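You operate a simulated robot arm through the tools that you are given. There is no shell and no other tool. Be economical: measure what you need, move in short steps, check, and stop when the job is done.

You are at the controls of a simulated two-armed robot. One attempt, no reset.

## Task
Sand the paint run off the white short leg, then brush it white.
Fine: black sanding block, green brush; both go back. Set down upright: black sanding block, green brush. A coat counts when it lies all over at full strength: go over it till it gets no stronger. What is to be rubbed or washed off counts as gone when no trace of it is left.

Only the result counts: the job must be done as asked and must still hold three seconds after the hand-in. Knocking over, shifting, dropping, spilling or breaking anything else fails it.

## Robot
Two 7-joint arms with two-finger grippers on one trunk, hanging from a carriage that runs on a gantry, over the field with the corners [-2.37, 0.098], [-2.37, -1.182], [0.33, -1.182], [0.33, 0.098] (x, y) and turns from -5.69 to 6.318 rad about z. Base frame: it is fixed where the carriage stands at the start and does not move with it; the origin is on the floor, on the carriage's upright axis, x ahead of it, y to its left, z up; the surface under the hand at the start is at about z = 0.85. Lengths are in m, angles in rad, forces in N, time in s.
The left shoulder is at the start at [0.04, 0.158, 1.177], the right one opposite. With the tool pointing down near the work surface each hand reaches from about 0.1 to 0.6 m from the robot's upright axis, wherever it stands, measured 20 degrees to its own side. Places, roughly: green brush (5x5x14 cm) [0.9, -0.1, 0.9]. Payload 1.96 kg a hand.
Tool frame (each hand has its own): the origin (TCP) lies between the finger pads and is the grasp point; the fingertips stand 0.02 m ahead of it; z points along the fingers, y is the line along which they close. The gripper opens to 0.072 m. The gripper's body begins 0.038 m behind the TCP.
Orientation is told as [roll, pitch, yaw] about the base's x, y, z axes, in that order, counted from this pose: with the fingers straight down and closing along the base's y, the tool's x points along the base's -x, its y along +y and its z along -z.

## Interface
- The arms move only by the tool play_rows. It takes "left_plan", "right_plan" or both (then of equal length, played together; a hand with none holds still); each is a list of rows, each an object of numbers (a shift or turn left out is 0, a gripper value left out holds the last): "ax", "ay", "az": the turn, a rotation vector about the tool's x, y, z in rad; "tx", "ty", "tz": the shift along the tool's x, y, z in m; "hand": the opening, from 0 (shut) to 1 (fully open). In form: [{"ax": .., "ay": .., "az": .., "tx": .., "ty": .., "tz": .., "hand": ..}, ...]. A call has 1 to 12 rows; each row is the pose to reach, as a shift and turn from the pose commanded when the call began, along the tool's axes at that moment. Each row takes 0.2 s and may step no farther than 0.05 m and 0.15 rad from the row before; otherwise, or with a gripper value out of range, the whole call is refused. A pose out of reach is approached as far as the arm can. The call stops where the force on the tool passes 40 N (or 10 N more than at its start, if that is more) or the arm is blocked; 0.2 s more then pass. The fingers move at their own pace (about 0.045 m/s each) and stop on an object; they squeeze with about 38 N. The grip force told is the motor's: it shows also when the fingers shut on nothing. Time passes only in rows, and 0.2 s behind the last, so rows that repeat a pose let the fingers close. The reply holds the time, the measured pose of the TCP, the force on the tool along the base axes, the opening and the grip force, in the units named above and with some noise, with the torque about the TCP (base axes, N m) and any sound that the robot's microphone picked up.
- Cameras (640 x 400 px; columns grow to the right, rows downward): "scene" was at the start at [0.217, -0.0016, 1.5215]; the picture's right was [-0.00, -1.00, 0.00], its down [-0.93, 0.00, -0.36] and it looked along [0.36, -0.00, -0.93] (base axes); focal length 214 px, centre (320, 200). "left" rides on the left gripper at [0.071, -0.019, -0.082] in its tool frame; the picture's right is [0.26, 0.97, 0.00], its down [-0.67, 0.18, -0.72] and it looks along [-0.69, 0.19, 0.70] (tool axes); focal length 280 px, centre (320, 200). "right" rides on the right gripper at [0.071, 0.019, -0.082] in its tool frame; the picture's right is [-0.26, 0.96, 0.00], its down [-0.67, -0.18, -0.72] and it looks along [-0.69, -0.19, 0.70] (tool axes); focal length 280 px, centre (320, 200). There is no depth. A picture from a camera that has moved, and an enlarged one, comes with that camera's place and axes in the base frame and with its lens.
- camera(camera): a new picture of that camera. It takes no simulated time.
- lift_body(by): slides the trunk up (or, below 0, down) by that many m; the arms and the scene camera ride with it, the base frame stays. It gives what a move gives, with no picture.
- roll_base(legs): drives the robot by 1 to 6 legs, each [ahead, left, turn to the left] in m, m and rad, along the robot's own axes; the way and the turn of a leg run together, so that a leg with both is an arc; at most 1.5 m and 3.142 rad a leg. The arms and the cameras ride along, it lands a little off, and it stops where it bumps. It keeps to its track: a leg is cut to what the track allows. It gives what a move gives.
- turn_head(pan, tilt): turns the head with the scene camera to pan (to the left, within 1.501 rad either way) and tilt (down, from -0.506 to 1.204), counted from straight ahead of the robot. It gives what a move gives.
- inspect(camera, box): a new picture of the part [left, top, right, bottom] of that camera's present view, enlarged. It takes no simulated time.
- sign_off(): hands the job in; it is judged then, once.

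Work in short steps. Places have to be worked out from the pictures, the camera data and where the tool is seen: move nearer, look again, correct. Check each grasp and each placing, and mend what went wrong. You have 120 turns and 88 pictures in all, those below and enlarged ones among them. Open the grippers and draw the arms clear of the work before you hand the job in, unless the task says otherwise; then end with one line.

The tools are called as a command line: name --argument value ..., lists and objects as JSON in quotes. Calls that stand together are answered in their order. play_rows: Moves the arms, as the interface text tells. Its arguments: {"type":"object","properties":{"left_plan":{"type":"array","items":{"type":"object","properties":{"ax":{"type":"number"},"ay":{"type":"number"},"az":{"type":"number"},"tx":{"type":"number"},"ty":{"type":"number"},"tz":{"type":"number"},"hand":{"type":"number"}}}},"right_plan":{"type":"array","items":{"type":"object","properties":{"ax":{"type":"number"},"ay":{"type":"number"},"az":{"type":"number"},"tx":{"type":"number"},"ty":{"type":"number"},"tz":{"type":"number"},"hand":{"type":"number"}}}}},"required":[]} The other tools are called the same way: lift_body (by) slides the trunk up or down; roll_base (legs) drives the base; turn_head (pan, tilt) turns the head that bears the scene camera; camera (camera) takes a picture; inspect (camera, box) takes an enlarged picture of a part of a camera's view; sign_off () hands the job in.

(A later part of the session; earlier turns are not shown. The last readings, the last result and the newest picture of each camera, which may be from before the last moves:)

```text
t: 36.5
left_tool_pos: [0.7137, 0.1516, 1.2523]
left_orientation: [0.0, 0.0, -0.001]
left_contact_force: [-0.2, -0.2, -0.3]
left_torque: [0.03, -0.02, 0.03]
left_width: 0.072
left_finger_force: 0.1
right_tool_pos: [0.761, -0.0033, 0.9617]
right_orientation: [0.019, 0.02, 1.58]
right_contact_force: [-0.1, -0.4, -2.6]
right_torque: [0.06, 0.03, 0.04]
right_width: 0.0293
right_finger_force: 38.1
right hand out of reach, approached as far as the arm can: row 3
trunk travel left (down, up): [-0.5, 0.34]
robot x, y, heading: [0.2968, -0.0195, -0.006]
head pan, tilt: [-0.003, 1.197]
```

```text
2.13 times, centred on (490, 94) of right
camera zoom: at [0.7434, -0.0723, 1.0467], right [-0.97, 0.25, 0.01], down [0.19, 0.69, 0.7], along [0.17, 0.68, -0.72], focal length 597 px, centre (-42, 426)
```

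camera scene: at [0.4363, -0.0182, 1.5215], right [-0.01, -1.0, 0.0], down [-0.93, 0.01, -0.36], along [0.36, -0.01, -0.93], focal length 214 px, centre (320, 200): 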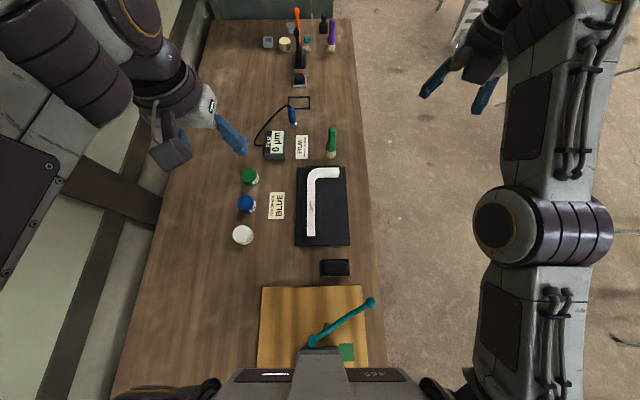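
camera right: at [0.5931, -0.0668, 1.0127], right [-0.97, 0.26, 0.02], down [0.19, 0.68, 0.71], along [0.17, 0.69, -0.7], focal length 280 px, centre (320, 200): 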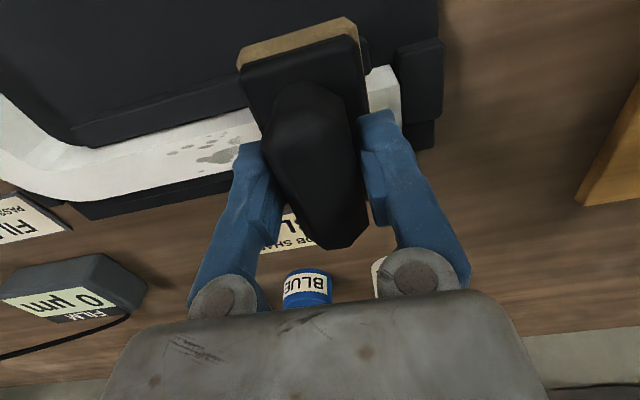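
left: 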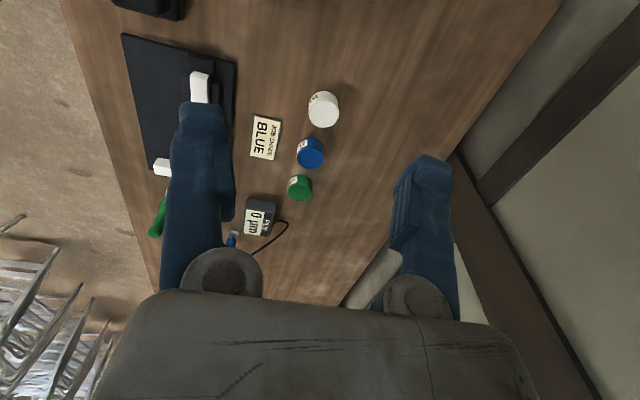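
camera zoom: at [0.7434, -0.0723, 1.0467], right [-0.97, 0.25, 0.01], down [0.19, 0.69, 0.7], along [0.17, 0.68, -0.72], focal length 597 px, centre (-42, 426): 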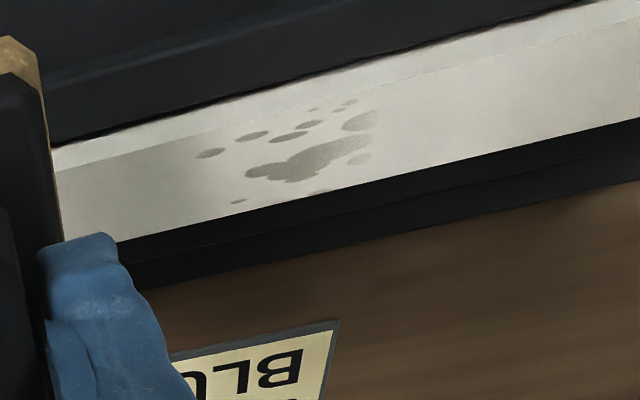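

Sanding works: the −x end of the marks is already gone. Go back over the rest, levelled, and keep rubbing lightly.

play_rows --right_plan '[{"ax": 0.019, "ay": -0.02, "az": 0.01, "ty": 0.04, "tx": -0.006}, {"ax": 0.019, "ay": -0.02, "az": 0.01, "ty": 0.061, "tx": -0.007, "tz": 0.015}, {"ax": 0.019, "ay": -0.02, "az": 0.01, "ty": 0.061, "tx": -0.007, "tz": 0.026}, {"ax": 0.019, "ay": -0.02, "az": 0.01, "ty": 0.061, "tx": -0.007, "tz": 0.03}]'

```text
t: 37.5
left_tool_pos: [0.7132, 0.1508, 1.2521]
left_orientation: [0.0, 0.0, -0.001]
left_contact_force: [0.3, -0.2, 0.0]
left_torque: [0.0, -0.03, -0.02]
left_width: 0.072
left_finger_force: 0.1
right_tool_pos: [0.6959, 0.0057, 0.9305]
right_orientation: [-0.001, 0.001, 1.57]
right_contact_force: [-1.3, -0.9, 1.6]
right_torque: [-0.01, 0.14, 0.03]
right_width: 0.029
right_finger_force: 38.1
trunk travel left (down, up): [-0.5, 0.34]
robot x, y, heading: [0.3031, -0.016, 0.0]
head pan, tilt: [-0.003, 1.197]
```

Just touching at 0.9305. Press 1 mm and stroke.

play_rows --right_plan '[{"tz": 0.001, "ty": 0.0}, {"tz": 0.001, "ty": 0.02}, {"tz": 0.001, "ty": 0.04}, {"tz": 0.001, "ty": 0.06}, {"tz": 0.001, "ty": 0.075}, {"tz": 0.001, "ty": 0.06}, {"tz": 0.001, "ty": 0.04}, {"tz": 0.001, "ty": 0.02}, {"tz": 0.001, "ty": 0.0}, {"tz": 0.001, "ty": 0.02}, {"tz": 0.001, "ty": 0.04}, {"tz": 0.001, "ty": 0.06}]'

```text
t: 38.9
left_tool_pos: [0.7131, 0.1493, 1.253]
left_orientation: [-0.001, -0.001, -0.002]
left_contact_force: [-0.6, 0.2, -0.2]
left_torque: [0.02, 0.02, -0.02]
left_width: 0.072
left_finger_force: 0.0
right_tool_pos: [0.6266, 0.0057, 0.9311]
right_orientation: [0.008, 0.001, 1.571]
right_contact_force: [-6.4, -3.6, 21.0]
right_torque: [-0.02, -0.09, -0.05]
right_width: 0.029
right_finger_force: 38.1
trunk travel left (down, up): [-0.5, 0.34]
robot x, y, heading: [0.2986, -0.0153, -0.006]
head pan, tilt: [-0.003, 1.197]
stopped in row 6 (right hand): the force on the tool passed its limit at 52 N (the readings are from after the stop); the commanded pose is now the measured one
```

+x strokes dig in; I'll press only on −x strokes and return lighter.

play_rows --right_plan '[{"ax": 0.008, "tz": -0.0025}, {"ax": 0.008, "tz": -0.0025, "ty": -0.035}, {"ax": 0.008, "tz": -0.0025, "ty": -0.072}, {"ax": 0.008, "tz": 0.0005, "ty": -0.072}, {"ax": 0.008, "tz": 0.0005, "ty": -0.05}, {"ax": 0.008, "tz": 0.0005, "ty": -0.03}, {"ax": 0.008, "tz": 0.0005, "ty": -0.01}, {"ax": 0.008, "tz": 0.0005, "ty": 0.01}, {"ax": 0.008, "tz": -0.0025, "ty": 0.01}, {"ax": 0.008, "tz": -0.0025, "ty": -0.035}, {"ax": 0.008, "tz": -0.0025, "ty": -0.072}]'

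```text
t: 41.3
left_tool_pos: [0.7131, 0.1506, 1.2519]
left_orientation: [0.0, -0.002, -0.001]
left_contact_force: [-0.1, 0.0, 0.5]
left_torque: [0.02, 0.0, 0.01]
left_width: 0.0721
left_finger_force: 0.0
right_tool_pos: [0.6955, 0.0071, 0.9364]
right_orientation: [0.002, 0.0, 1.57]
right_contact_force: [-0.5, 1.0, -1.4]
right_torque: [0.01, 0.01, -0.01]
right_width: 0.0289
right_finger_force: 38.4
trunk travel left (down, up): [-0.5, 0.34]
robot x, y, heading: [0.2967, -0.0148, -0.001]
head pan, tilt: [-0.003, 1.197]
```

Free height reads 0.936, so the last strokes barely touched. Now repeat with ~6.5 mm lower on the press strokes.

play_rows --right_plan '[{"tz": 0.0055}, {"tz": 0.0065, "ty": 0.01}, {"tz": 0.0065, "ty": 0.03}, {"tz": 0.0065, "ty": 0.05}, {"tz": 0.0065, "ty": 0.07}, {"tz": 0.0065, "ty": 0.085}, {"tz": 0.0, "ty": 0.085}, {"tz": 0.0, "ty": 0.045}, {"tz": 0.0, "ty": 0.0}, {"tz": 0.0, "ty": 0.0}]'

inspect --camera "right" --box '[340, 0, 640, 188]'

```text
t: 42.2
left_tool_pos: [0.7161, 0.1505, 1.2534]
left_orientation: [0.0, -0.004, 0.0]
left_contact_force: [-1.0, 0.2, -1.0]
left_torque: [0.04, 0.01, 0.03]
left_width: 0.0719
left_finger_force: 0.0
right_tool_pos: [0.6752, 0.0057, 0.9299]
right_orientation: [-0.02, -0.005, 1.564]
right_contact_force: [10.2, -0.4, 26.0]
right_torque: [-0.07, 0.18, -0.09]
right_width: 0.0288
right_finger_force: 38.0
trunk travel left (down, up): [-0.5, 0.34]
robot x, y, heading: [0.2953, -0.0189, -0.0]
head pan, tilt: [-0.003, 1.197]
stopped in row 4 (right hand): the force on the tool passed its limit at 43 N (the readings are from after the stop); the commanded pose is now the measured one
```

```text
2.13 times, centred on (490, 94) of right
camera zoom: at [0.6528, -0.0654, 1.0119], right [-0.96, 0.27, -0.02], down [0.17, 0.67, 0.72], along [0.21, 0.69, -0.69], focal length 597 px, centre (-42, 426)
```

zoom: 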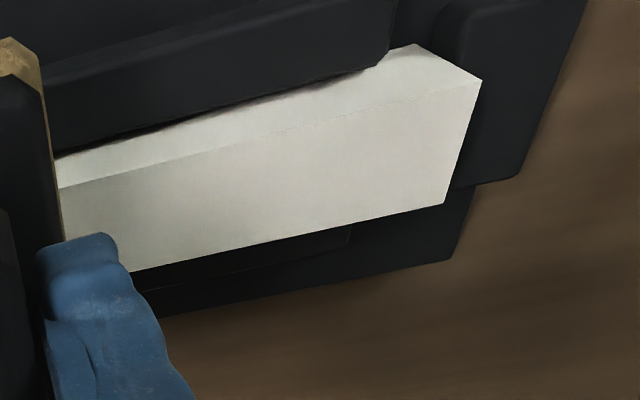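

Good progress. Level the tool and stroke on toward −x, then back, with slightly less press.

play_rows --right_plan '[{"ax": -0.018, "ay": 0.005, "tz": -0.005}, {"ax": -0.018, "ay": 0.005, "tz": -0.005, "ty": -0.03}, {"ax": -0.018, "ay": 0.005, "tz": 0.0, "ty": -0.03}, {"ax": -0.018, "ay": 0.005, "tz": 0.0005, "ty": -0.015}, {"ax": -0.018, "ay": 0.005, "tz": 0.0005, "ty": 0.0}, {"ax": -0.018, "ay": 0.005, "tz": 0.0005, "ty": 0.015}, {"ax": -0.018, "ay": 0.005, "tz": 0.0005, "ty": 0.03}, {"ax": -0.018, "ay": 0.005, "tz": 0.0005, "ty": 0.045}, {"ax": -0.018, "ay": 0.005, "tz": 0.0005, "ty": 0.06}, {"ax": -0.018, "ay": 0.005, "tz": -0.008, "ty": 0.06}]'

inspect --camera "right" --box '[20, 20, 340, 220]'

```text
t: 43.5
left_tool_pos: [0.717, 0.1509, 1.2528]
left_orientation: [0.002, -0.004, -0.001]
left_contact_force: [0.3, -0.1, 0.2]
left_torque: [-0.01, -0.01, 0.02]
left_width: 0.072
left_finger_force: 0.1
right_tool_pos: [0.6691, 0.0047, 0.93]
right_orientation: [-0.01, 0.0, 1.561]
right_contact_force: [10.1, -0.3, 21.7]
right_torque: [0.07, 0.13, -0.13]
right_width: 0.0291
right_finger_force: 38.5
trunk travel left (down, up): [-0.5, 0.34]
robot x, y, heading: [0.298, -0.0161, -0.002]
head pan, tilt: [-0.003, 1.197]
stopped in row 6 (right hand): the force on the tool passed its limit at 41 N (the readings are from after the stop); the commanded pose is now the measured one
```

```text
2.00 times, centred on (180, 120) of right
camera zoom: at [0.6483, -0.0669, 1.012], right [-0.96, 0.27, -0.01], down [0.18, 0.67, 0.72], along [0.2, 0.69, -0.7], focal length 561 px, centre (600, 360)
```

zoom: 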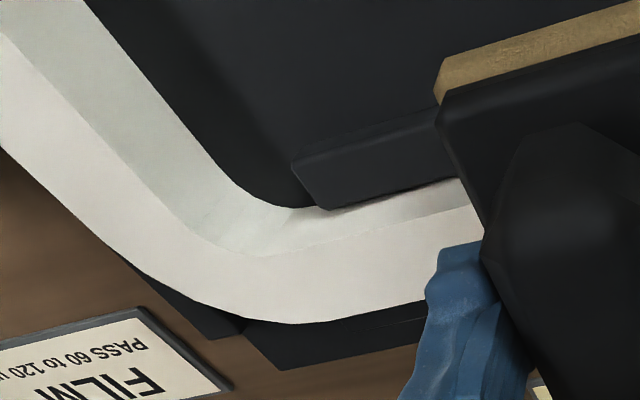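

The part beyond the block is clean; lift aside to see what remains beneath.

play_rows --right_plan '[{"ax": -0.01, "tz": -0.02}, {"ax": -0.01, "tz": -0.025, "ty": -0.04}, {"ax": -0.01, "tz": -0.025, "ty": -0.075}]'

inspect --camera "right" --box '[340, 0, 640, 188]'

```text
t: 44.4
left_tool_pos: [0.7131, 0.1512, 1.2529]
left_orientation: [0.002, -0.003, -0.003]
left_contact_force: [0.2, 0.0, 0.3]
left_torque: [-0.04, 0.01, -0.03]
left_width: 0.072
left_finger_force: 0.1
right_tool_pos: [0.7414, 0.0044, 0.9506]
right_orientation: [0.009, 0.002, 1.565]
right_contact_force: [0.5, -0.3, -1.3]
right_torque: [-0.03, 0.0, 0.0]
right_width: 0.0287
right_finger_force: 38.2
trunk travel left (down, up): [-0.5, 0.34]
robot x, y, heading: [0.3006, -0.0122, -0.003]
head pan, tilt: [-0.003, 1.197]
```

```text
2.13 times, centred on (490, 94) of right
camera zoom: at [0.7218, -0.0675, 1.0322], right [-0.96, 0.27, 0.01], down [0.19, 0.67, 0.71], along [0.19, 0.69, -0.7], focal length 597 px, centre (-42, 426)
```

zoom: 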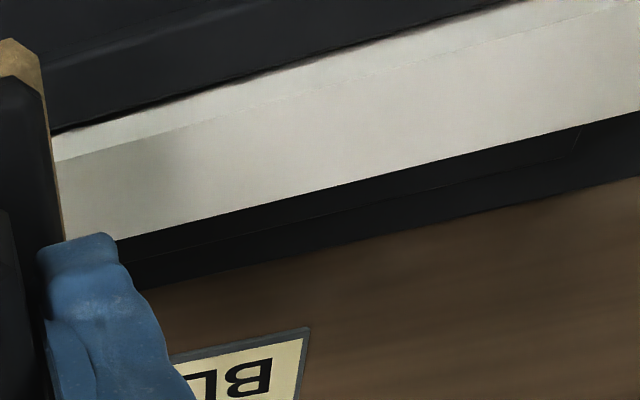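

The marks are gone. Carry the block back to its place at [0.476,−0.064], staying high first.

play_rows --right_plan '[{"ax": 0.009, "az": -0.005, "tz": -0.025}, {"ax": 0.009, "az": -0.005, "tz": -0.025, "ty": 0.045, "tx": 0.012}, {"ax": 0.009, "az": -0.005, "tz": -0.025, "ty": 0.09, "tx": 0.024}, {"ax": 0.009, "az": -0.005, "tz": -0.025, "ty": 0.135, "tx": 0.036}, {"ax": 0.009, "az": -0.005, "tz": -0.025, "ty": 0.18, "tx": 0.048}, {"ax": 0.009, "az": -0.005, "tz": -0.025, "ty": 0.225, "tx": 0.06}, {"ax": 0.009, "az": -0.005, "tz": -0.025, "ty": 0.265, "tx": 0.0684}, {"ax": 0.009, "az": -0.005, "tz": 0.01, "ty": 0.265, "tx": 0.0684}, {"ax": 0.009, "az": -0.005, "tz": 0.035, "ty": 0.265, "tx": 0.0684}, {"ax": 0.009, "az": -0.005, "tz": 0.045, "ty": 0.265, "tx": 0.0684}]'

camera --camera "right"

```text
t: 46.5
left_tool_pos: [0.7146, 0.1509, 1.2526]
left_orientation: [0.003, -0.002, -0.002]
left_contact_force: [0.1, 0.5, 0.0]
left_torque: [-0.03, -0.04, 0.0]
left_width: 0.0719
left_finger_force: 0.0
right_tool_pos: [0.4757, -0.057, 0.9184]
right_orientation: [0.003, -0.038, 1.541]
right_contact_force: [-0.5, 0.1, -2.6]
right_torque: [-0.01, 0.01, -0.01]
right_width: 0.0287
right_finger_force: 38.1
trunk travel left (down, up): [-0.5, 0.34]
robot x, y, heading: [0.3025, -0.017, -0.003]
head pan, tilt: [-0.003, 1.197]
```

```text
50 pictures are left
camera right: at [0.4528, -0.1309, 0.9977], right [-0.96, 0.29, 0.01], down [0.21, 0.64, 0.74], along [0.21, 0.71, -0.67], focal length 280 px, centre (320, 200)
```

right: 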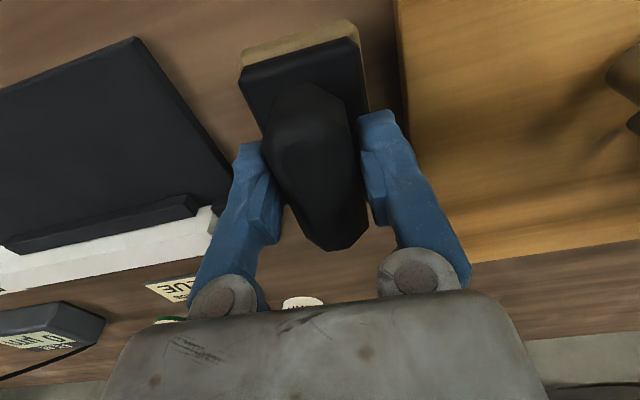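

Too close in for the arm (it tilts). Lift, move forward 0.1, then roll the base back 0.1 to regain a good posture.

play_rows --right_plan '[{"tz": -0.035}, {"tz": -0.06}, {"tz": -0.06, "ty": -0.05}, {"tz": -0.06, "ty": -0.1}, {"tz": -0.06, "ty": -0.1}]'

roll_base --legs '[[-0.1, 0, 0]]'

```text
t: 47.8
left_tool_pos: [0.7147, 0.1505, 1.2521]
left_orientation: [0.001, 0.0, -0.002]
left_contact_force: [-0.2, -0.1, -0.9]
left_torque: [0.01, -0.01, 0.02]
left_width: 0.072
left_finger_force: 0.0
right_tool_pos: [0.575, -0.06, 0.9695]
right_orientation: [0.001, 0.0, 1.57]
right_contact_force: [-1.0, 0.2, -2.8]
right_torque: [0.01, -0.02, 0.01]
right_width: 0.0289
right_finger_force: 38.4
trunk travel left (down, up): [-0.5, 0.34]
robot x, y, heading: [0.2983, -0.0136, -0.001]
head pan, tilt: [-0.003, 1.197]
```

```text
t: 48.9
left_tool_pos: [0.6148, 0.1514, 1.2513]
left_orientation: [0.002, -0.001, 0.001]
left_contact_force: [0.4, 0.7, 0.5]
left_torque: [0.02, -0.02, -0.02]
left_width: 0.0718
left_finger_force: 0.1
right_tool_pos: [0.476, -0.0596, 0.9692]
right_orientation: [-0.001, 0.002, 1.569]
right_contact_force: [0.5, 0.4, -1.2]
right_torque: [0.01, -0.02, 0.0]
right_width: 0.0287
right_finger_force: 37.7
trunk travel left (down, up): [-0.5, 0.34]
robot x, y, heading: [0.1995, -0.0137, 0.002]
head pan, tilt: [-0.003, 1.197]
```

Now at [0.476,−0.060,0.969], level. Shift 4 mm in −y and descend to just above the table.

play_rows --right_plan '[{"tx": 0.0044, "tz": 0.03}, {"tx": 0.0044, "tz": 0.055}, {"tx": 0.0044, "tz": 0.067}, {"tx": 0.0044, "tz": 0.071}, {"tx": 0.0044, "tz": 0.073}]'

```text
t: 50.1
left_tool_pos: [0.6146, 0.1517, 1.2518]
left_orientation: [0.002, -0.002, 0.0]
left_contact_force: [0.4, -0.3, -0.4]
left_torque: [-0.02, 0.01, -0.03]
left_width: 0.0719
left_finger_force: 0.1
right_tool_pos: [0.4777, -0.0674, 0.8985]
right_orientation: [0.0, 0.001, 1.568]
right_contact_force: [-0.2, -0.2, -2.1]
right_torque: [-0.02, 0.04, 0.02]
right_width: 0.0288
right_finger_force: 37.9
trunk travel left (down, up): [-0.5, 0.34]
robot x, y, heading: [0.198, -0.0154, 0.005]
head pan, tilt: [-0.003, 1.197]
```

Still hanging; 3 mm more to touch.

play_rows --right_plan '[{"tz": 0.001, "tx": -0.002}, {"tz": 0.002, "tx": -0.002}, {"tz": 0.003, "tx": -0.002}]'

```text
t: 51.0
left_tool_pos: [0.6159, 0.1496, 1.2533]
left_orientation: [0.001, -0.003, -0.001]
left_contact_force: [-0.1, 0.8, -0.3]
left_torque: [-0.01, -0.01, 0.02]
left_width: 0.072
left_finger_force: 0.0
right_tool_pos: [0.4777, -0.0631, 0.8953]
right_orientation: [-0.001, 0.001, 1.568]
right_contact_force: [-5.2, -2.7, 35.5]
right_torque: [-0.17, 0.17, 0.04]
right_width: 0.029
right_finger_force: 37.5
trunk travel left (down, up): [-0.5, 0.34]
robot x, y, heading: [0.1991, -0.0131, -0.0]
head pan, tilt: [-0.003, 1.197]
stopped in row 3 (right hand): the force on the tool passed its limit at 43 N (the readings are from after the stop); the commanded pose is now the measured one
```

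The block is on the table; open and rise.

play_rows --right_plan '[{"tz": -0.001, "hand": 1}, {"tz": -0.001, "hand": 1}, {"tz": -0.001, "hand": 1}, {"tz": -0.001, "hand": 1}, {"tz": -0.03}, {"tz": -0.08}, {"tz": -0.13}, {"tz": -0.18}]'

camera --camera "right"

inspect --camera "scene" --box '[280, 140, 376, 200]'

```text
t: 52.8
left_tool_pos: [0.6146, 0.15, 1.2523]
left_orientation: [0.002, -0.001, -0.002]
left_contact_force: [0.9, -0.2, -0.5]
left_torque: [-0.02, 0.01, 0.02]
left_width: 0.0718
left_finger_force: 0.0
right_tool_pos: [0.4771, -0.0658, 1.0756]
right_orientation: [0.0, 0.001, 1.57]
right_contact_force: [-0.7, 0.2, 0.2]
right_torque: [0.0, -0.01, 0.01]
right_width: 0.072
right_finger_force: 0.0
trunk travel left (down, up): [-0.5, 0.34]
robot x, y, heading: [0.2004, -0.0147, 0.0]
head pan, tilt: [-0.003, 1.197]
```

```text
49 pictures are left
camera right: at [0.4569, -0.1358, 1.158], right [-0.96, 0.26, 0.0], down [0.18, 0.67, 0.72], along [0.19, 0.69, -0.7], focal length 280 px, centre (320, 200)
```

right: 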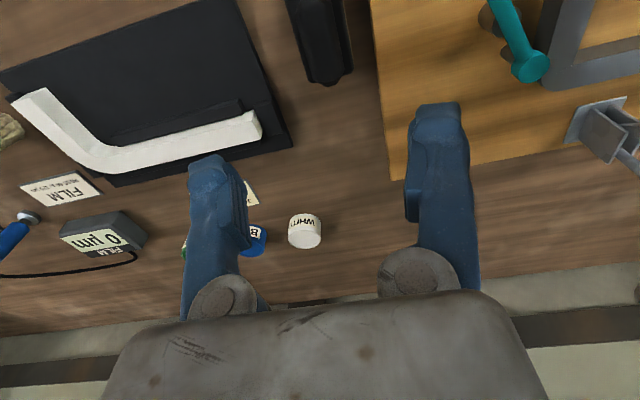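

```text
6.67 times, centred on (328, 170) of scene
camera zoom: at [0.4173, -0.0166, 1.5214], right [0.0, -1.0, 0.0], down [-0.93, 0.0, -0.36], along [0.36, 0.0, -0.93], focal length 1430 px, centre (267, 400)
```

zoom: 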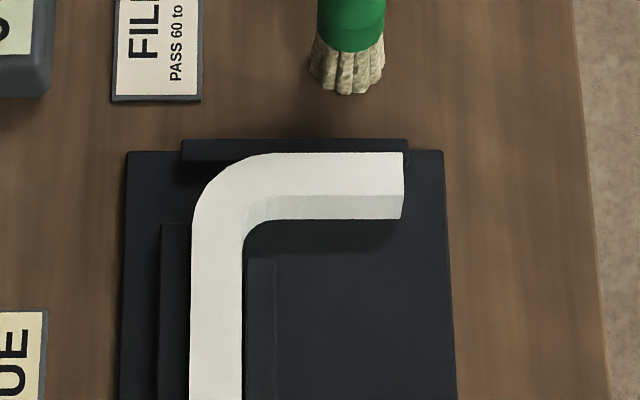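

Block is back and the bar is clean. Now to the brush: drive to x≈0.325 and turn the right hand to yaw 0 while moving it ahead of the L at height.

roll_base --legs '[[0.125, 0, 0]]'

play_rows --right_plan '[{"tz": -0.03}, {"tz": -0.04, "az": 0.14}, {"tz": -0.04, "az": 0.28, "ty": -0.02}, {"tz": -0.04, "az": 0.42, "ty": -0.04}, {"tz": -0.04, "az": 0.56, "ty": -0.06}, {"tz": -0.04, "az": 0.7, "ty": -0.08}, {"tz": -0.04, "az": 0.84, "ty": -0.1}, {"tz": -0.04, "az": 0.98, "ty": -0.12}, {"tz": -0.04, "az": 1.12, "ty": -0.14}, {"tz": -0.04, "az": 1.27, "ty": -0.16}, {"tz": -0.04, "az": 1.42, "ty": -0.18}, {"tz": -0.04, "az": 1.57, "ty": -0.2}]'

camera --camera "right"

```text
t: 54.0
left_tool_pos: [0.7388, 0.151, 1.2516]
left_orientation: [0.002, -0.002, 0.001]
left_contact_force: [-0.1, -0.5, 0.4]
left_torque: [0.05, 0.02, 0.02]
left_width: 0.072
left_finger_force: 0.2
right_tool_pos: [0.6007, -0.0645, 1.0751]
right_orientation: [-0.001, 0.001, 1.57]
right_contact_force: [-0.6, -0.8, -0.2]
right_torque: [-0.02, -0.01, -0.02]
right_width: 0.072
right_finger_force: 0.0
trunk travel left (down, up): [-0.5, 0.34]
robot x, y, heading: [0.3238, -0.0188, -0.001]
head pan, tilt: [-0.003, 1.197]
```

```text
t: 56.6
left_tool_pos: [0.7383, 0.1513, 1.2533]
left_orientation: [0.003, -0.002, -0.002]
left_contact_force: [0.0, 0.3, 0.7]
left_torque: [0.0, -0.02, 0.0]
left_width: 0.0719
left_finger_force: 0.1
right_tool_pos: [0.7986, -0.0656, 1.1152]
right_orientation: [0.001, -0.002, -0.004]
right_contact_force: [-0.2, 0.0, -0.7]
right_torque: [0.0, -0.01, -0.02]
right_width: 0.0719
right_finger_force: 0.0
trunk travel left (down, up): [-0.5, 0.34]
robot x, y, heading: [0.324, -0.0141, 0.001]
head pan, tilt: [-0.003, 1.197]
```

```text
47 pictures are left
camera right: at [0.7267, -0.0464, 1.197], right [0.27, 0.96, 0.0], down [0.67, -0.19, 0.72], along [0.69, -0.19, -0.7], focal length 280 px, centre (320, 200)
```

right: 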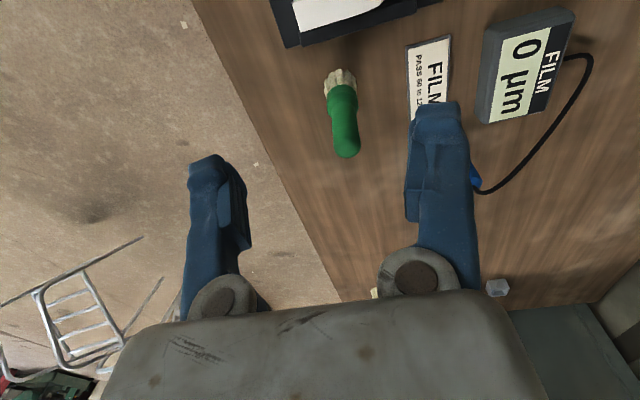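

Brush stands at ≈[0.874,−0.061], vertical. Move above it and descend halfway.

play_rows --right_plan '[{"tx": -0.04, "ty": 0.004, "tz": 0.02}, {"tx": -0.0755, "ty": 0.0045, "tz": 0.05}, {"tx": -0.0755, "ty": 0.0045, "tz": 0.08}]'

camera --camera "right"

```text
t: 57.4
left_tool_pos: [0.7396, 0.1514, 1.2531]
left_orientation: [0.0, -0.001, -0.002]
left_contact_force: [0.1, 0.9, 0.1]
left_torque: [-0.01, 0.0, 0.03]
left_width: 0.0722
left_finger_force: 0.1
right_tool_pos: [0.8668, -0.0597, 1.0331]
right_orientation: [-0.002, 0.001, 0.001]
right_contact_force: [0.3, -0.2, -0.6]
right_torque: [-0.01, 0.01, -0.02]
right_width: 0.072
right_finger_force: 0.1
right hand out of reach, approached as far as the arm can: row 2, 3
trunk travel left (down, up): [-0.5, 0.34]
robot x, y, heading: [0.325, -0.0143, 0.001]
head pan, tilt: [-0.003, 1.197]
```

```text
46 pictures are left
camera right: at [0.7961, -0.0409, 1.1159], right [0.26, 0.97, 0.0], down [0.67, -0.18, 0.72], along [0.69, -0.19, -0.7], focal length 280 px, centre (320, 200)
```

right: 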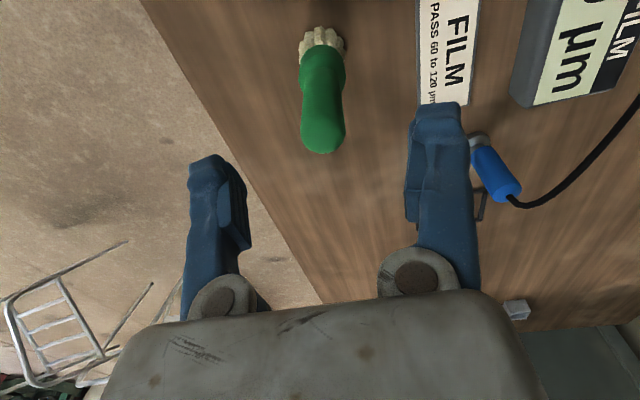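

At the edge of reach; shift the robot 0.1 m left so the right shoulder lines up, after lifting a bit.

play_rows --right_plan '[{"tz": -0.03, "tx": 0.02}]'

roll_base --legs '[[0.0, 0.1, 0]]'

play_rows --right_plan '[{"ty": -0.05, "tx": 0.0}, {"ty": -0.095, "tx": -0.015}, {"ty": -0.1, "tx": -0.03, "tz": 0.02}]'

camera --camera "right"

```text
t: 57.8
left_tool_pos: [0.7388, 0.1513, 1.2526]
left_orientation: [0.002, -0.001, -0.001]
left_contact_force: [-0.5, -0.1, 0.6]
left_torque: [0.03, -0.02, 0.02]
left_width: 0.0721
left_finger_force: 0.0
right_tool_pos: [0.8478, -0.0582, 1.0637]
right_orientation: [0.0, -0.001, 0.0]
right_contact_force: [-0.1, 0.2, -0.8]
right_torque: [0.0, 0.01, -0.03]
right_width: 0.0722
right_finger_force: 0.0
trunk travel left (down, up): [-0.5, 0.34]
robot x, y, heading: [0.3192, -0.0149, -0.001]
head pan, tilt: [-0.003, 1.197]
```

```text
t: 59.0
left_tool_pos: [0.7395, 0.2481, 1.2518]
left_orientation: [0.002, -0.001, -0.003]
left_contact_force: [0.3, 0.6, 0.2]
left_torque: [0.01, 0.0, -0.03]
left_width: 0.072
left_finger_force: 0.0
right_tool_pos: [0.8499, 0.0391, 1.0651]
right_orientation: [0.001, -0.001, -0.002]
right_contact_force: [0.4, 0.0, 0.7]
right_torque: [0.0, -0.05, 0.01]
right_width: 0.072
right_finger_force: 0.0
trunk travel left (down, up): [-0.5, 0.34]
robot x, y, heading: [0.324, 0.0828, -0.003]
head pan, tilt: [-0.003, 1.197]
```

```text
t: 59.8
left_tool_pos: [0.739, 0.2477, 1.253]
left_orientation: [0.001, -0.001, -0.003]
left_contact_force: [1.1, -0.1, 0.4]
left_torque: [-0.03, -0.03, -0.01]
left_width: 0.0719
left_finger_force: 0.1
right_tool_pos: [0.8807, -0.0601, 1.0426]
right_orientation: [-0.001, -0.001, -0.001]
right_contact_force: [0.4, -0.4, -0.3]
right_torque: [-0.01, -0.01, 0.06]
right_width: 0.0721
right_finger_force: 0.1
trunk travel left (down, up): [-0.5, 0.34]
robot x, y, heading: [0.3238, 0.0801, -0.004]
head pan, tilt: [-0.003, 1.197]
```

```text
45 pictures are left
camera right: at [0.8086, -0.0411, 1.1253], right [0.26, 0.96, 0.0], down [0.67, -0.18, 0.72], along [0.69, -0.19, -0.7], focal length 280 px, centre (320, 200)
```

right: 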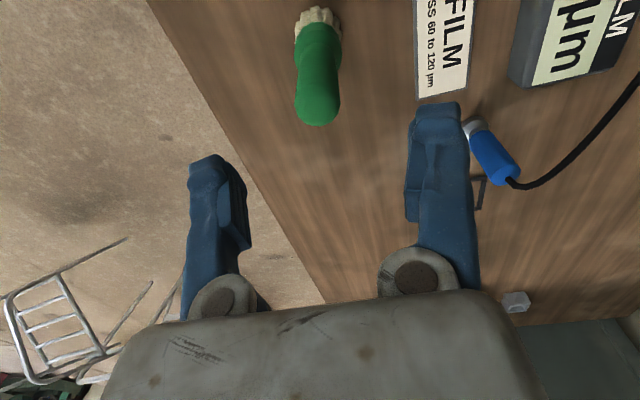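

Brush lies right below ([0.878,−0.062]). Descend to z≈0.958.

play_rows --right_plan '[{"tx": 0.002, "ty": -0.002, "tz": 0.025}, {"tx": 0.002, "ty": -0.002, "tz": 0.05}, {"tx": 0.002, "ty": -0.002, "tz": 0.07}, {"tx": 0.002, "ty": -0.002, "tz": 0.084}]'

camera --camera "right"

```text
t: 60.8
left_tool_pos: [0.7388, 0.2481, 1.2522]
left_orientation: [0.002, -0.001, -0.005]
left_contact_force: [0.1, -0.3, -0.3]
left_torque: [-0.01, 0.0, -0.01]
left_width: 0.0717
left_finger_force: 0.0
right_tool_pos: [0.877, -0.063, 0.9591]
right_orientation: [0.0, -0.002, -0.005]
right_contact_force: [-0.1, -0.6, 0.4]
right_torque: [0.02, -0.01, 0.02]
right_width: 0.072
right_finger_force: 0.1
trunk travel left (down, up): [-0.5, 0.34]
robot x, y, heading: [0.3252, 0.0847, 0.002]
head pan, tilt: [-0.003, 1.197]
```

```text
44 pictures are left
camera right: at [0.8069, -0.044, 1.0415], right [0.27, 0.96, 0.0], down [0.67, -0.19, 0.72], along [0.69, -0.19, -0.7], focal length 280 px, centre (320, 200)
```

right: 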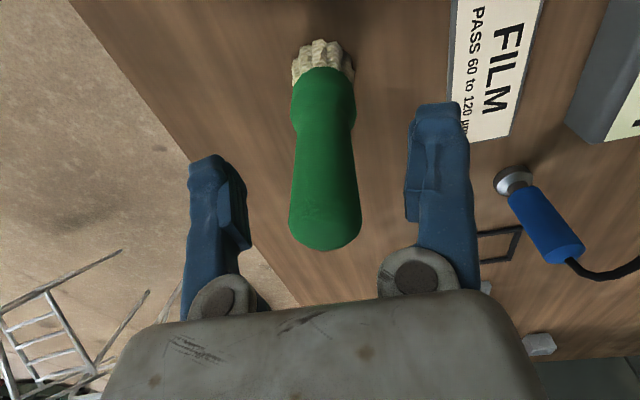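

The handle is between the fingers; close.

play_rows --right_plan '[{"hand": 0}, {"hand": 0}, {"hand": 0}, {"hand": 0}, {"hand": 0}, {"tz": -0.01}]'

camera --camera "right"

```text
t: 62.2
left_tool_pos: [0.7399, 0.2482, 1.2509]
left_orientation: [0.003, -0.002, -0.004]
left_contact_force: [-0.4, -0.2, -0.4]
left_torque: [0.02, -0.03, -0.02]
left_width: 0.072
left_finger_force: 0.1
right_tool_pos: [0.8768, -0.0632, 0.9691]
right_orientation: [0.001, -0.001, -0.002]
right_contact_force: [0.6, 0.1, -0.6]
right_torque: [-0.01, 0.02, -0.01]
right_width: 0.0244
right_finger_force: 37.7
trunk travel left (down, up): [-0.5, 0.34]
robot x, y, heading: [0.3239, 0.0853, -0.005]
head pan, tilt: [-0.003, 1.197]
```

```text
43 pictures are left
camera right: at [0.8061, -0.0439, 1.0512], right [0.26, 0.96, 0.0], down [0.67, -0.18, 0.72], along [0.69, -0.19, -0.7], focal length 280 px, centre (320, 200)
```

right: 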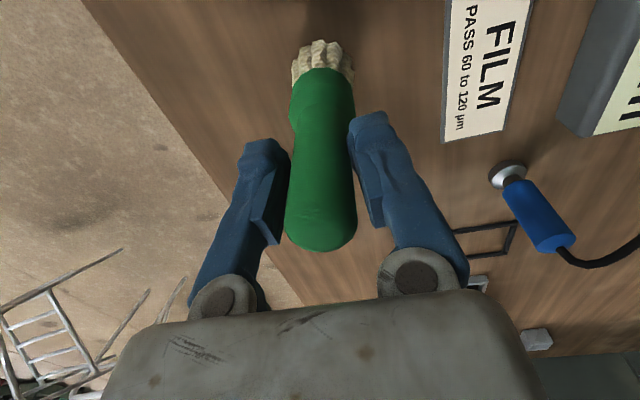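

Brush held (24.4 mm). Lift high, roll back 0.1 m and carry it above the white pot (≈[0.575,0.207]).

play_rows --right_plan '[{"tz": -0.05}, {"tz": -0.1}, {"tz": -0.14}]'

roll_base --legs '[[-0.1, 0, 0]]'

play_rows --right_plan '[{"tx": 0.028, "ty": 0.035}, {"tx": 0.056, "ty": 0.07}, {"tx": 0.084, "ty": 0.105}, {"tx": 0.112, "ty": 0.14}, {"tx": 0.14, "ty": 0.175}, {"tx": 0.168, "ty": 0.21}, {"tx": 0.19, "ty": 0.245}, {"tx": 0.2, "ty": 0.27}]'

camera --camera "right"

camera --camera "scene"

```text
t: 63.0
left_tool_pos: [0.7391, 0.2491, 1.2511]
left_orientation: [0.001, -0.003, -0.003]
left_contact_force: [-0.8, 1.0, 0.0]
left_torque: [-0.01, -0.04, -0.01]
left_width: 0.0719
left_finger_force: 0.1
right_tool_pos: [0.8771, -0.0649, 1.1093]
right_orientation: [0.0, 0.0, -0.003]
right_contact_force: [-0.3, 0.1, -1.3]
right_torque: [0.0, -0.02, 0.01]
right_width: 0.0244
right_finger_force: 38.1
trunk travel left (down, up): [-0.5, 0.34]
robot x, y, heading: [0.3226, 0.0868, -0.001]
head pan, tilt: [-0.003, 1.197]
```

```text
t: 64.1
left_tool_pos: [0.6379, 0.2477, 1.252]
left_orientation: [0.003, 0.002, -0.003]
left_contact_force: [-0.9, -0.3, 0.0]
left_torque: [-0.03, -0.05, -0.01]
left_width: 0.072
left_finger_force: 0.0
right_tool_pos: [0.7779, -0.0646, 1.1092]
right_orientation: [-0.001, 0.0, -0.001]
right_contact_force: [-0.1, -0.1, -0.4]
right_torque: [0.01, -0.06, -0.01]
right_width: 0.0243
right_finger_force: 37.8
trunk travel left (down, up): [-0.5, 0.34]
robot x, y, heading: [0.2257, 0.082, -0.003]
head pan, tilt: [-0.003, 1.197]
```

```text
t: 66.0
left_tool_pos: [0.6398, 0.2472, 1.2518]
left_orientation: [0.001, -0.002, -0.003]
left_contact_force: [0.1, -0.7, 0.0]
left_torque: [0.01, 0.0, -0.01]
left_width: 0.0719
left_finger_force: 0.1
right_tool_pos: [0.5661, 0.1676, 1.0663]
right_orientation: [0.012, 0.141, -0.027]
right_contact_force: [0.6, -0.1, -0.9]
right_torque: [0.02, 0.0, 0.02]
right_width: 0.0246
right_finger_force: 37.7
right hand out of reach, approached as far as the arm can: row 7, 8
trunk travel left (down, up): [-0.5, 0.34]
robot x, y, heading: [0.2287, 0.0863, 0.002]
head pan, tilt: [-0.003, 1.197]
stopped in row 8 (right hand): the arm was blocked; the commanded pose is now the measured one
```

```text
42 pictures are left
camera right: at [0.507, 0.1878, 1.1573], right [0.29, 0.96, -0.03], down [0.76, -0.21, 0.61], along [0.58, -0.2, -0.79], focal length 280 px, centre (320, 200)
```

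right: 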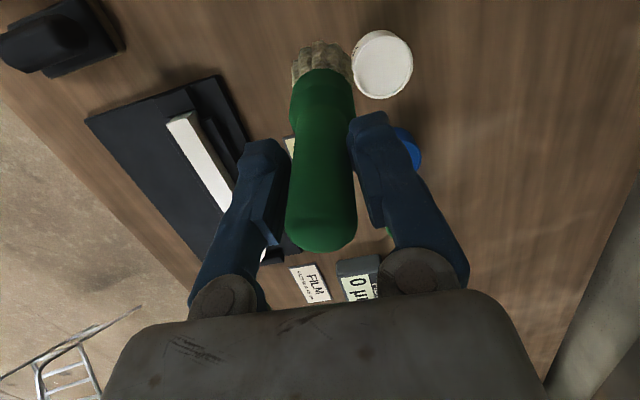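

```text
41 pictures are left
camera scene: at [0.4415, 0.0807, 1.5216], right [-0.01, -1.0, 0.0], down [-0.93, 0.01, -0.37], along [0.37, 0.0, -0.93], focal length 214 px, centre (320, 200)
```

scene: 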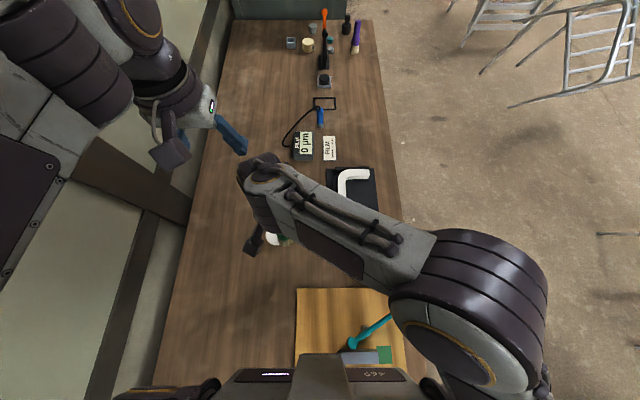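

The arm is cramped crossing over. Back off toward the right while levelling, then roll back and yaw the hand left for an easier crossing.

play_rows --right_plan '[{"ty": -0.04, "ay": -0.07, "ax": 0.006}, {"ty": -0.08, "ay": -0.14, "ax": 0.012, "tz": -0.02}, {"ty": -0.1, "ay": -0.141, "ax": 0.012, "tz": -0.04}]'

roll_base --legs '[[-0.1, 0, 0.0]]'

play_rows --right_plan '[{"az": -0.12, "tx": -0.02, "ty": 0.02}, {"az": -0.24, "tx": -0.04, "ty": 0.04}, {"az": -0.36, "tx": -0.06, "ty": 0.06}, {"az": -0.48, "tx": -0.075, "ty": 0.08}, {"az": -0.6, "tx": -0.085, "ty": 0.1}]'

```text
t: 66.8
left_tool_pos: [0.6404, 0.2474, 1.2518]
left_orientation: [0.002, -0.002, -0.002]
left_contact_force: [-0.6, 0.2, 0.5]
left_torque: [0.03, 0.02, 0.0]
left_width: 0.0721
left_finger_force: 0.0
right_tool_pos: [0.5645, 0.0707, 1.1058]
right_orientation: [-0.008, -0.002, -0.02]
right_contact_force: [-0.7, -0.1, -0.9]
right_torque: [-0.01, 0.04, -0.01]
right_width: 0.0246
right_finger_force: 37.9
trunk travel left (down, up): [-0.5, 0.34]
robot x, y, heading: [0.2228, 0.082, -0.004]
head pan, tilt: [-0.003, 1.197]
```

```text
t: 68.0
left_tool_pos: [0.5392, 0.2485, 1.2523]
left_orientation: [0.001, 0.0, -0.004]
left_contact_force: [-0.5, -0.2, -0.2]
left_torque: [-0.02, -0.02, 0.01]
left_width: 0.0719
left_finger_force: 0.0
right_tool_pos: [0.4636, 0.0715, 1.1055]
right_orientation: [-0.006, -0.002, -0.02]
right_contact_force: [-0.4, 0.1, -0.8]
right_torque: [0.02, 0.01, -0.04]
right_width: 0.0243
right_finger_force: 38.6
trunk travel left (down, up): [-0.5, 0.34]
robot x, y, heading: [0.1217, 0.0805, -0.004]
head pan, tilt: [-0.003, 1.197]
```

```text
t: 69.2
left_tool_pos: [0.5382, 0.2479, 1.2521]
left_orientation: [0.002, -0.002, -0.003]
left_contact_force: [0.6, 1.2, 0.1]
left_torque: [0.0, 0.01, 0.01]
left_width: 0.0722
left_finger_force: 0.0
right_tool_pos: [0.508, 0.1442, 1.1]
right_orientation: [0.017, 0.024, 0.566]
right_contact_force: [-0.5, 0.1, -0.4]
right_torque: [-0.01, 0.02, 0.0]
right_width: 0.0244
right_finger_force: 38.2
right hand out of reach, approached as far as the arm can: row 4, 5
trunk travel left (down, up): [-0.5, 0.34]
robot x, y, heading: [0.1235, 0.0855, -0.001]
head pan, tilt: [-0.003, 1.197]
```

Crossing stays limited, so instead I'll approach from the right with the robot turned ~1 rad to the left: base ≈[0.3,−0.2]. First bring the hand back in front and up.

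play_rows --right_plan '[{"tx": 0.026, "ty": -0.025, "tz": -0.01, "az": 0.1}, {"tx": 0.052, "ty": -0.05, "tz": -0.02, "az": 0.2}, {"tx": 0.078, "ty": -0.075, "tz": -0.03, "az": 0.3}, {"tx": 0.104, "ty": -0.1, "tz": -0.045, "az": 0.4}, {"tx": 0.13, "ty": -0.126, "tz": -0.06, "az": 0.5}, {"tx": 0.156, "ty": -0.151, "tz": -0.08, "az": 0.58}]'

roll_base --legs '[[0, -0.28, 0], [0.18, 0, 0], [0, 0, 1.0]]'

camera --camera "scene"

```text
t: 70.6
left_tool_pos: [0.5396, 0.2481, 1.2528]
left_orientation: [0.001, 0.0, -0.003]
left_contact_force: [0.0, 0.6, -0.4]
left_torque: [0.03, 0.01, 0.01]
left_width: 0.0721
left_finger_force: 0.0
right_tool_pos: [0.4561, -0.0625, 1.1896]
right_orientation: [-0.007, -0.003, -0.002]
right_contact_force: [0.4, 0.0, -1.6]
right_torque: [0.03, 0.0, 0.0]
right_width: 0.0243
right_finger_force: 38.1
trunk travel left (down, up): [-0.5, 0.34]
robot x, y, heading: [0.1228, 0.0819, -0.006]
head pan, tilt: [-0.003, 1.197]
```

```text
t: 76.2
left_tool_pos: [0.3914, 0.2366, 1.2522]
left_orientation: [0.001, -0.003, 0.986]
left_contact_force: [0.8, 0.5, 0.3]
left_torque: [0.01, 0.0, 0.0]
left_width: 0.0718
left_finger_force: 0.1
right_tool_pos: [0.6074, -0.0038, 1.1895]
right_orientation: [-0.006, -0.003, 0.989]
right_contact_force: [0.6, -0.5, -0.8]
right_torque: [-0.01, 0.03, -0.02]
right_width: 0.0242
right_finger_force: 38.1
trunk travel left (down, up): [-0.5, 0.34]
robot x, y, heading: [0.3019, -0.2021, 0.986]
head pan, tilt: [-0.003, 1.197]
```

```text
40 pictures are left
camera scene: at [0.4231, -0.0231, 1.5215], right [0.83, -0.55, 0.0], down [-0.52, -0.77, -0.36], along [0.2, 0.3, -0.93], focal length 214 px, centre (320, 200)
```

scene: 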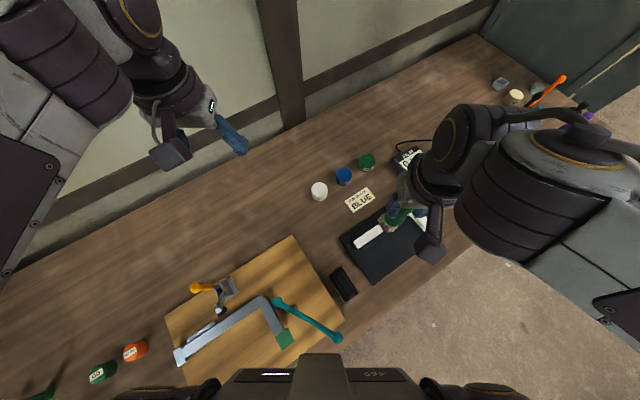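

Good pose; the pot computes again to [0.574,0.208]. Move above it with the tip still ~7 cm over the rim.

play_rows --right_plan '[{"tx": -0.032, "ty": 0.029, "tz": 0.0}, {"tx": -0.064, "ty": 0.058, "tz": 0.01}, {"tx": -0.096, "ty": 0.087, "tz": 0.03}, {"tx": -0.125, "ty": 0.115, "tz": 0.06}, {"tx": -0.15, "ty": 0.135, "tz": 0.09}, {"tx": -0.159, "ty": 0.144, "tz": 0.12}]'

camera --camera "right"

inspect --camera "scene" --box '[272, 160, 368, 220]'

```text
refused: row 4 steps farther than a row can; nothing moved
```

```text
39 pictures are left
camera right: at [0.5515, -0.0526, 1.2706], right [-0.66, 0.75, -0.01], down [0.52, 0.46, 0.72], along [0.54, 0.47, -0.7], focal length 280 px, centre (320, 200)
```

right: 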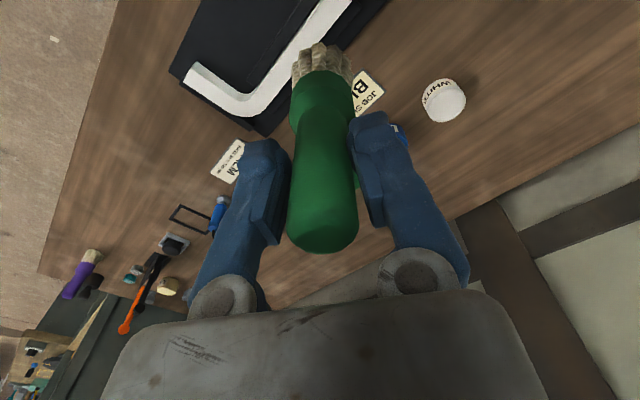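

```text
6.67 times, centred on (320, 190) of scene
camera zoom: at [0.4231, -0.0231, 1.5215], right [0.83, -0.55, 0.0], down [-0.52, -0.77, -0.36], along [0.2, 0.3, -0.93], focal length 1430 px, centre (320, 267)
```

zoom: 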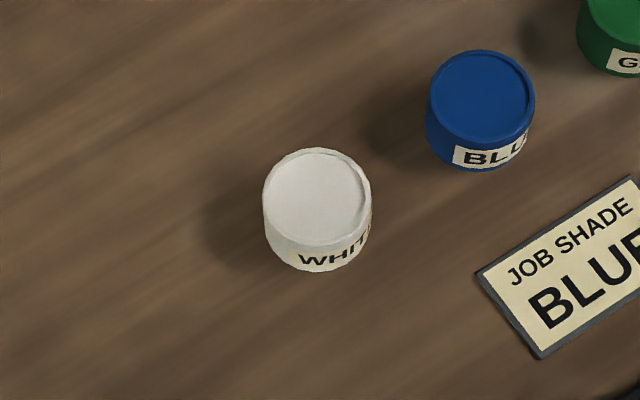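

Pot mouth centre ≈[0.577,0.212], open with paint just below the rim. Repeat the move with smaller steps.

play_rows --right_plan '[{"tx": -0.03, "ty": 0.0265}, {"tx": -0.06, "ty": 0.053}, {"tx": -0.09, "ty": 0.0795}, {"tx": -0.12, "ty": 0.106, "tz": 0.015}, {"tx": -0.145, "ty": 0.128, "tz": 0.04}, {"tx": -0.164, "ty": 0.1445, "tz": 0.07}, {"tx": -0.164, "ty": 0.1445, "tz": 0.11}, {"tx": -0.164, "ty": 0.1445, "tz": 0.15}]'

camera --camera "right"

inspect --camera "scene" --box '[272, 160, 368, 220]'

```text
t: 78.0
left_tool_pos: [0.3936, 0.2356, 1.2518]
left_orientation: [0.001, -0.002, 0.987]
left_contact_force: [0.1, 0.9, 0.0]
left_torque: [0.01, -0.02, 0.01]
left_width: 0.0719
left_finger_force: 0.1
right_tool_pos: [0.5779, 0.2102, 1.0363]
right_orientation: [-0.007, -0.005, 0.988]
right_contact_force: [-0.4, 0.7, -1.6]
right_torque: [0.03, -0.02, -0.02]
right_width: 0.0242
right_finger_force: 38.4
trunk travel left (down, up): [-0.5, 0.34]
robot x, y, heading: [0.3048, -0.2013, 0.987]
head pan, tilt: [-0.003, 1.197]
```

```text
37 pictures are left
camera right: at [0.5218, 0.1612, 1.1181], right [-0.66, 0.75, -0.01], down [0.52, 0.46, 0.72], along [0.54, 0.47, -0.7], focal length 280 px, centre (320, 200)
```

right: 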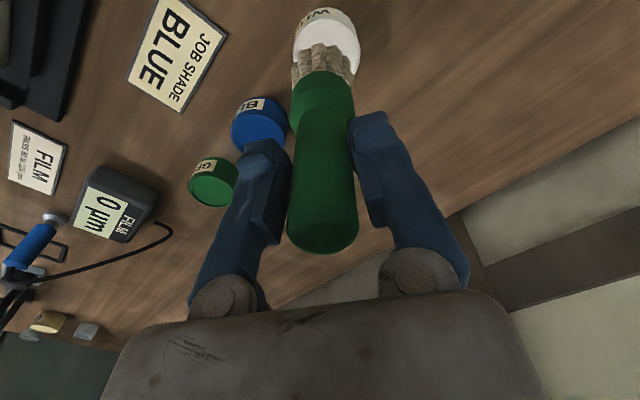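

```text
6.67 times, centred on (320, 190) of scene
camera zoom: at [0.423, -0.0232, 1.5215], right [0.83, -0.55, 0.0], down [-0.52, -0.77, -0.36], along [0.2, 0.3, -0.93], focal length 1430 px, centre (320, 267)
```

zoom: 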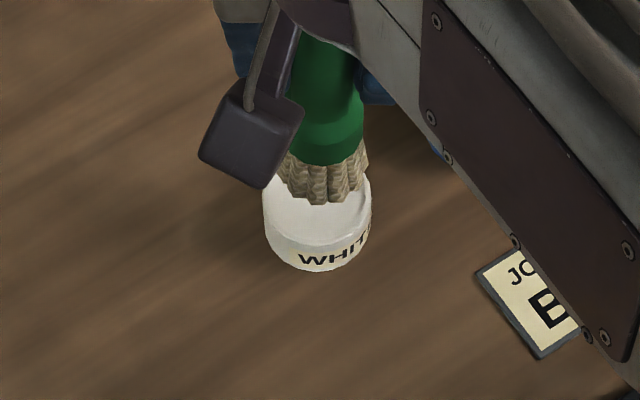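

Bristles are over the mouth, ~4 mm off; correct and lower gently into the paint.

play_rows --right_plan '[{"ty": 0.004}, {"ty": 0.004, "tz": 0.02}, {"ty": 0.004, "tz": 0.032}, {"ty": 0.004, "tz": 0.038}, {"ty": 0.004, "tz": 0.042}, {"ty": 0.004, "tz": 0.046}, {"ty": 0.004, "tz": 0.046}]'

inspect --camera "scene" --box '[272, 160, 368, 220]'

```text
t: 79.6
left_tool_pos: [0.3942, 0.2355, 1.2526]
left_orientation: [0.002, -0.001, 0.988]
left_contact_force: [-0.7, 0.2, -0.3]
left_torque: [-0.02, 0.02, 0.02]
left_width: 0.0721
left_finger_force: 0.0
right_tool_pos: [0.5761, 0.2136, 0.9936]
right_orientation: [-0.006, -0.003, 0.99]
right_contact_force: [-2.9, -5.3, 15.7]
right_torque: [-0.48, 0.31, 0.01]
right_width: 0.0242
right_finger_force: 38.0
trunk travel left (down, up): [-0.5, 0.34]
robot x, y, heading: [0.3026, -0.2029, 0.988]
head pan, tilt: [-0.003, 1.197]
```

```text
6.67 times, centred on (320, 190) of scene
camera zoom: at [0.4232, -0.0232, 1.5218], right [0.83, -0.55, 0.0], down [-0.52, -0.77, -0.36], along [0.2, 0.3, -0.93], focal length 1430 px, centre (320, 267)
```

zoom: 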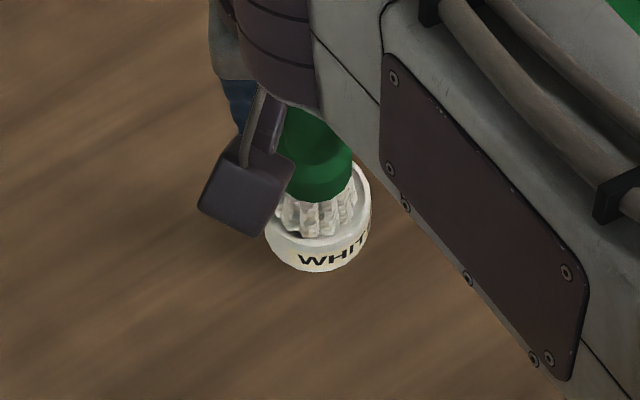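

Bristles are white now. Lift straight up, then carry to above the near end of the long leg at ≈[0.585,0.006].

play_rows --right_plan '[{"tz": -0.03}, {"tz": -0.07}, {"tx": 0.034, "ty": -0.024, "tz": -0.08}, {"tx": 0.068, "ty": -0.048, "tz": -0.08}, {"tx": 0.102, "ty": -0.073, "tz": -0.08}, {"tx": 0.136, "ty": -0.098, "tz": -0.08}, {"tx": 0.168, "ty": -0.121, "tz": -0.07}, {"tx": 0.168, "ty": -0.121, "tz": -0.03}, {"tx": 0.168, "ty": -0.121, "tz": -0.015}]'

camera --camera "right"

camera --camera "scene"

```text
t: 81.6
left_tool_pos: [0.3935, 0.236, 1.2522]
left_orientation: [0.002, -0.003, 0.987]
left_contact_force: [0.6, 0.1, 0.1]
left_torque: [-0.05, -0.03, -0.01]
left_width: 0.0724
left_finger_force: 0.0
right_tool_pos: [0.5823, 0.0063, 1.0048]
right_orientation: [-0.007, -0.002, 0.99]
right_contact_force: [0.0, 0.4, -1.2]
right_torque: [-0.01, -0.02, 0.01]
right_width: 0.0244
right_finger_force: 37.1
trunk travel left (down, up): [-0.5, 0.34]
robot x, y, heading: [0.3019, -0.1994, 0.983]
head pan, tilt: [-0.003, 1.197]
```

```text
34 pictures are left
camera right: at [0.5274, -0.0422, 1.0863], right [-0.66, 0.75, -0.01], down [0.52, 0.46, 0.72], along [0.54, 0.47, -0.7], focal length 280 px, centre (320, 200)
```

right: 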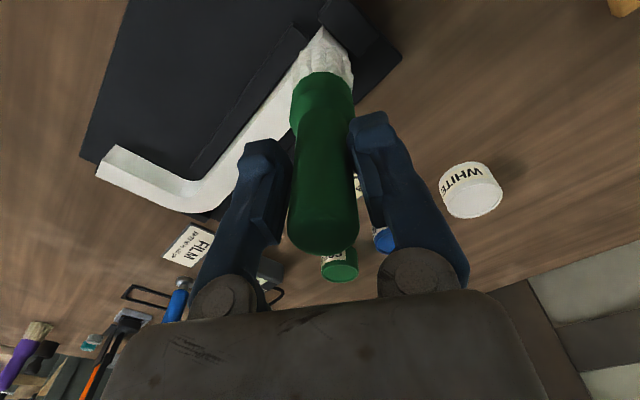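

```text
33 pictures are left
camera scene: at [0.4231, -0.0231, 1.5215], right [0.83, -0.55, 0.0], down [-0.52, -0.77, -0.36], along [0.2, 0.3, -0.93], focal length 214 px, centre (320, 200)
```

scene: 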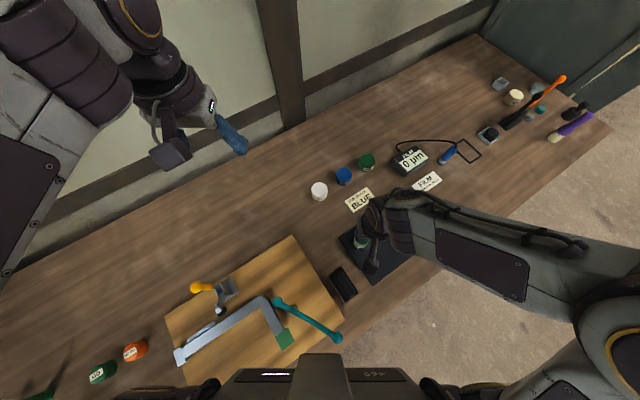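

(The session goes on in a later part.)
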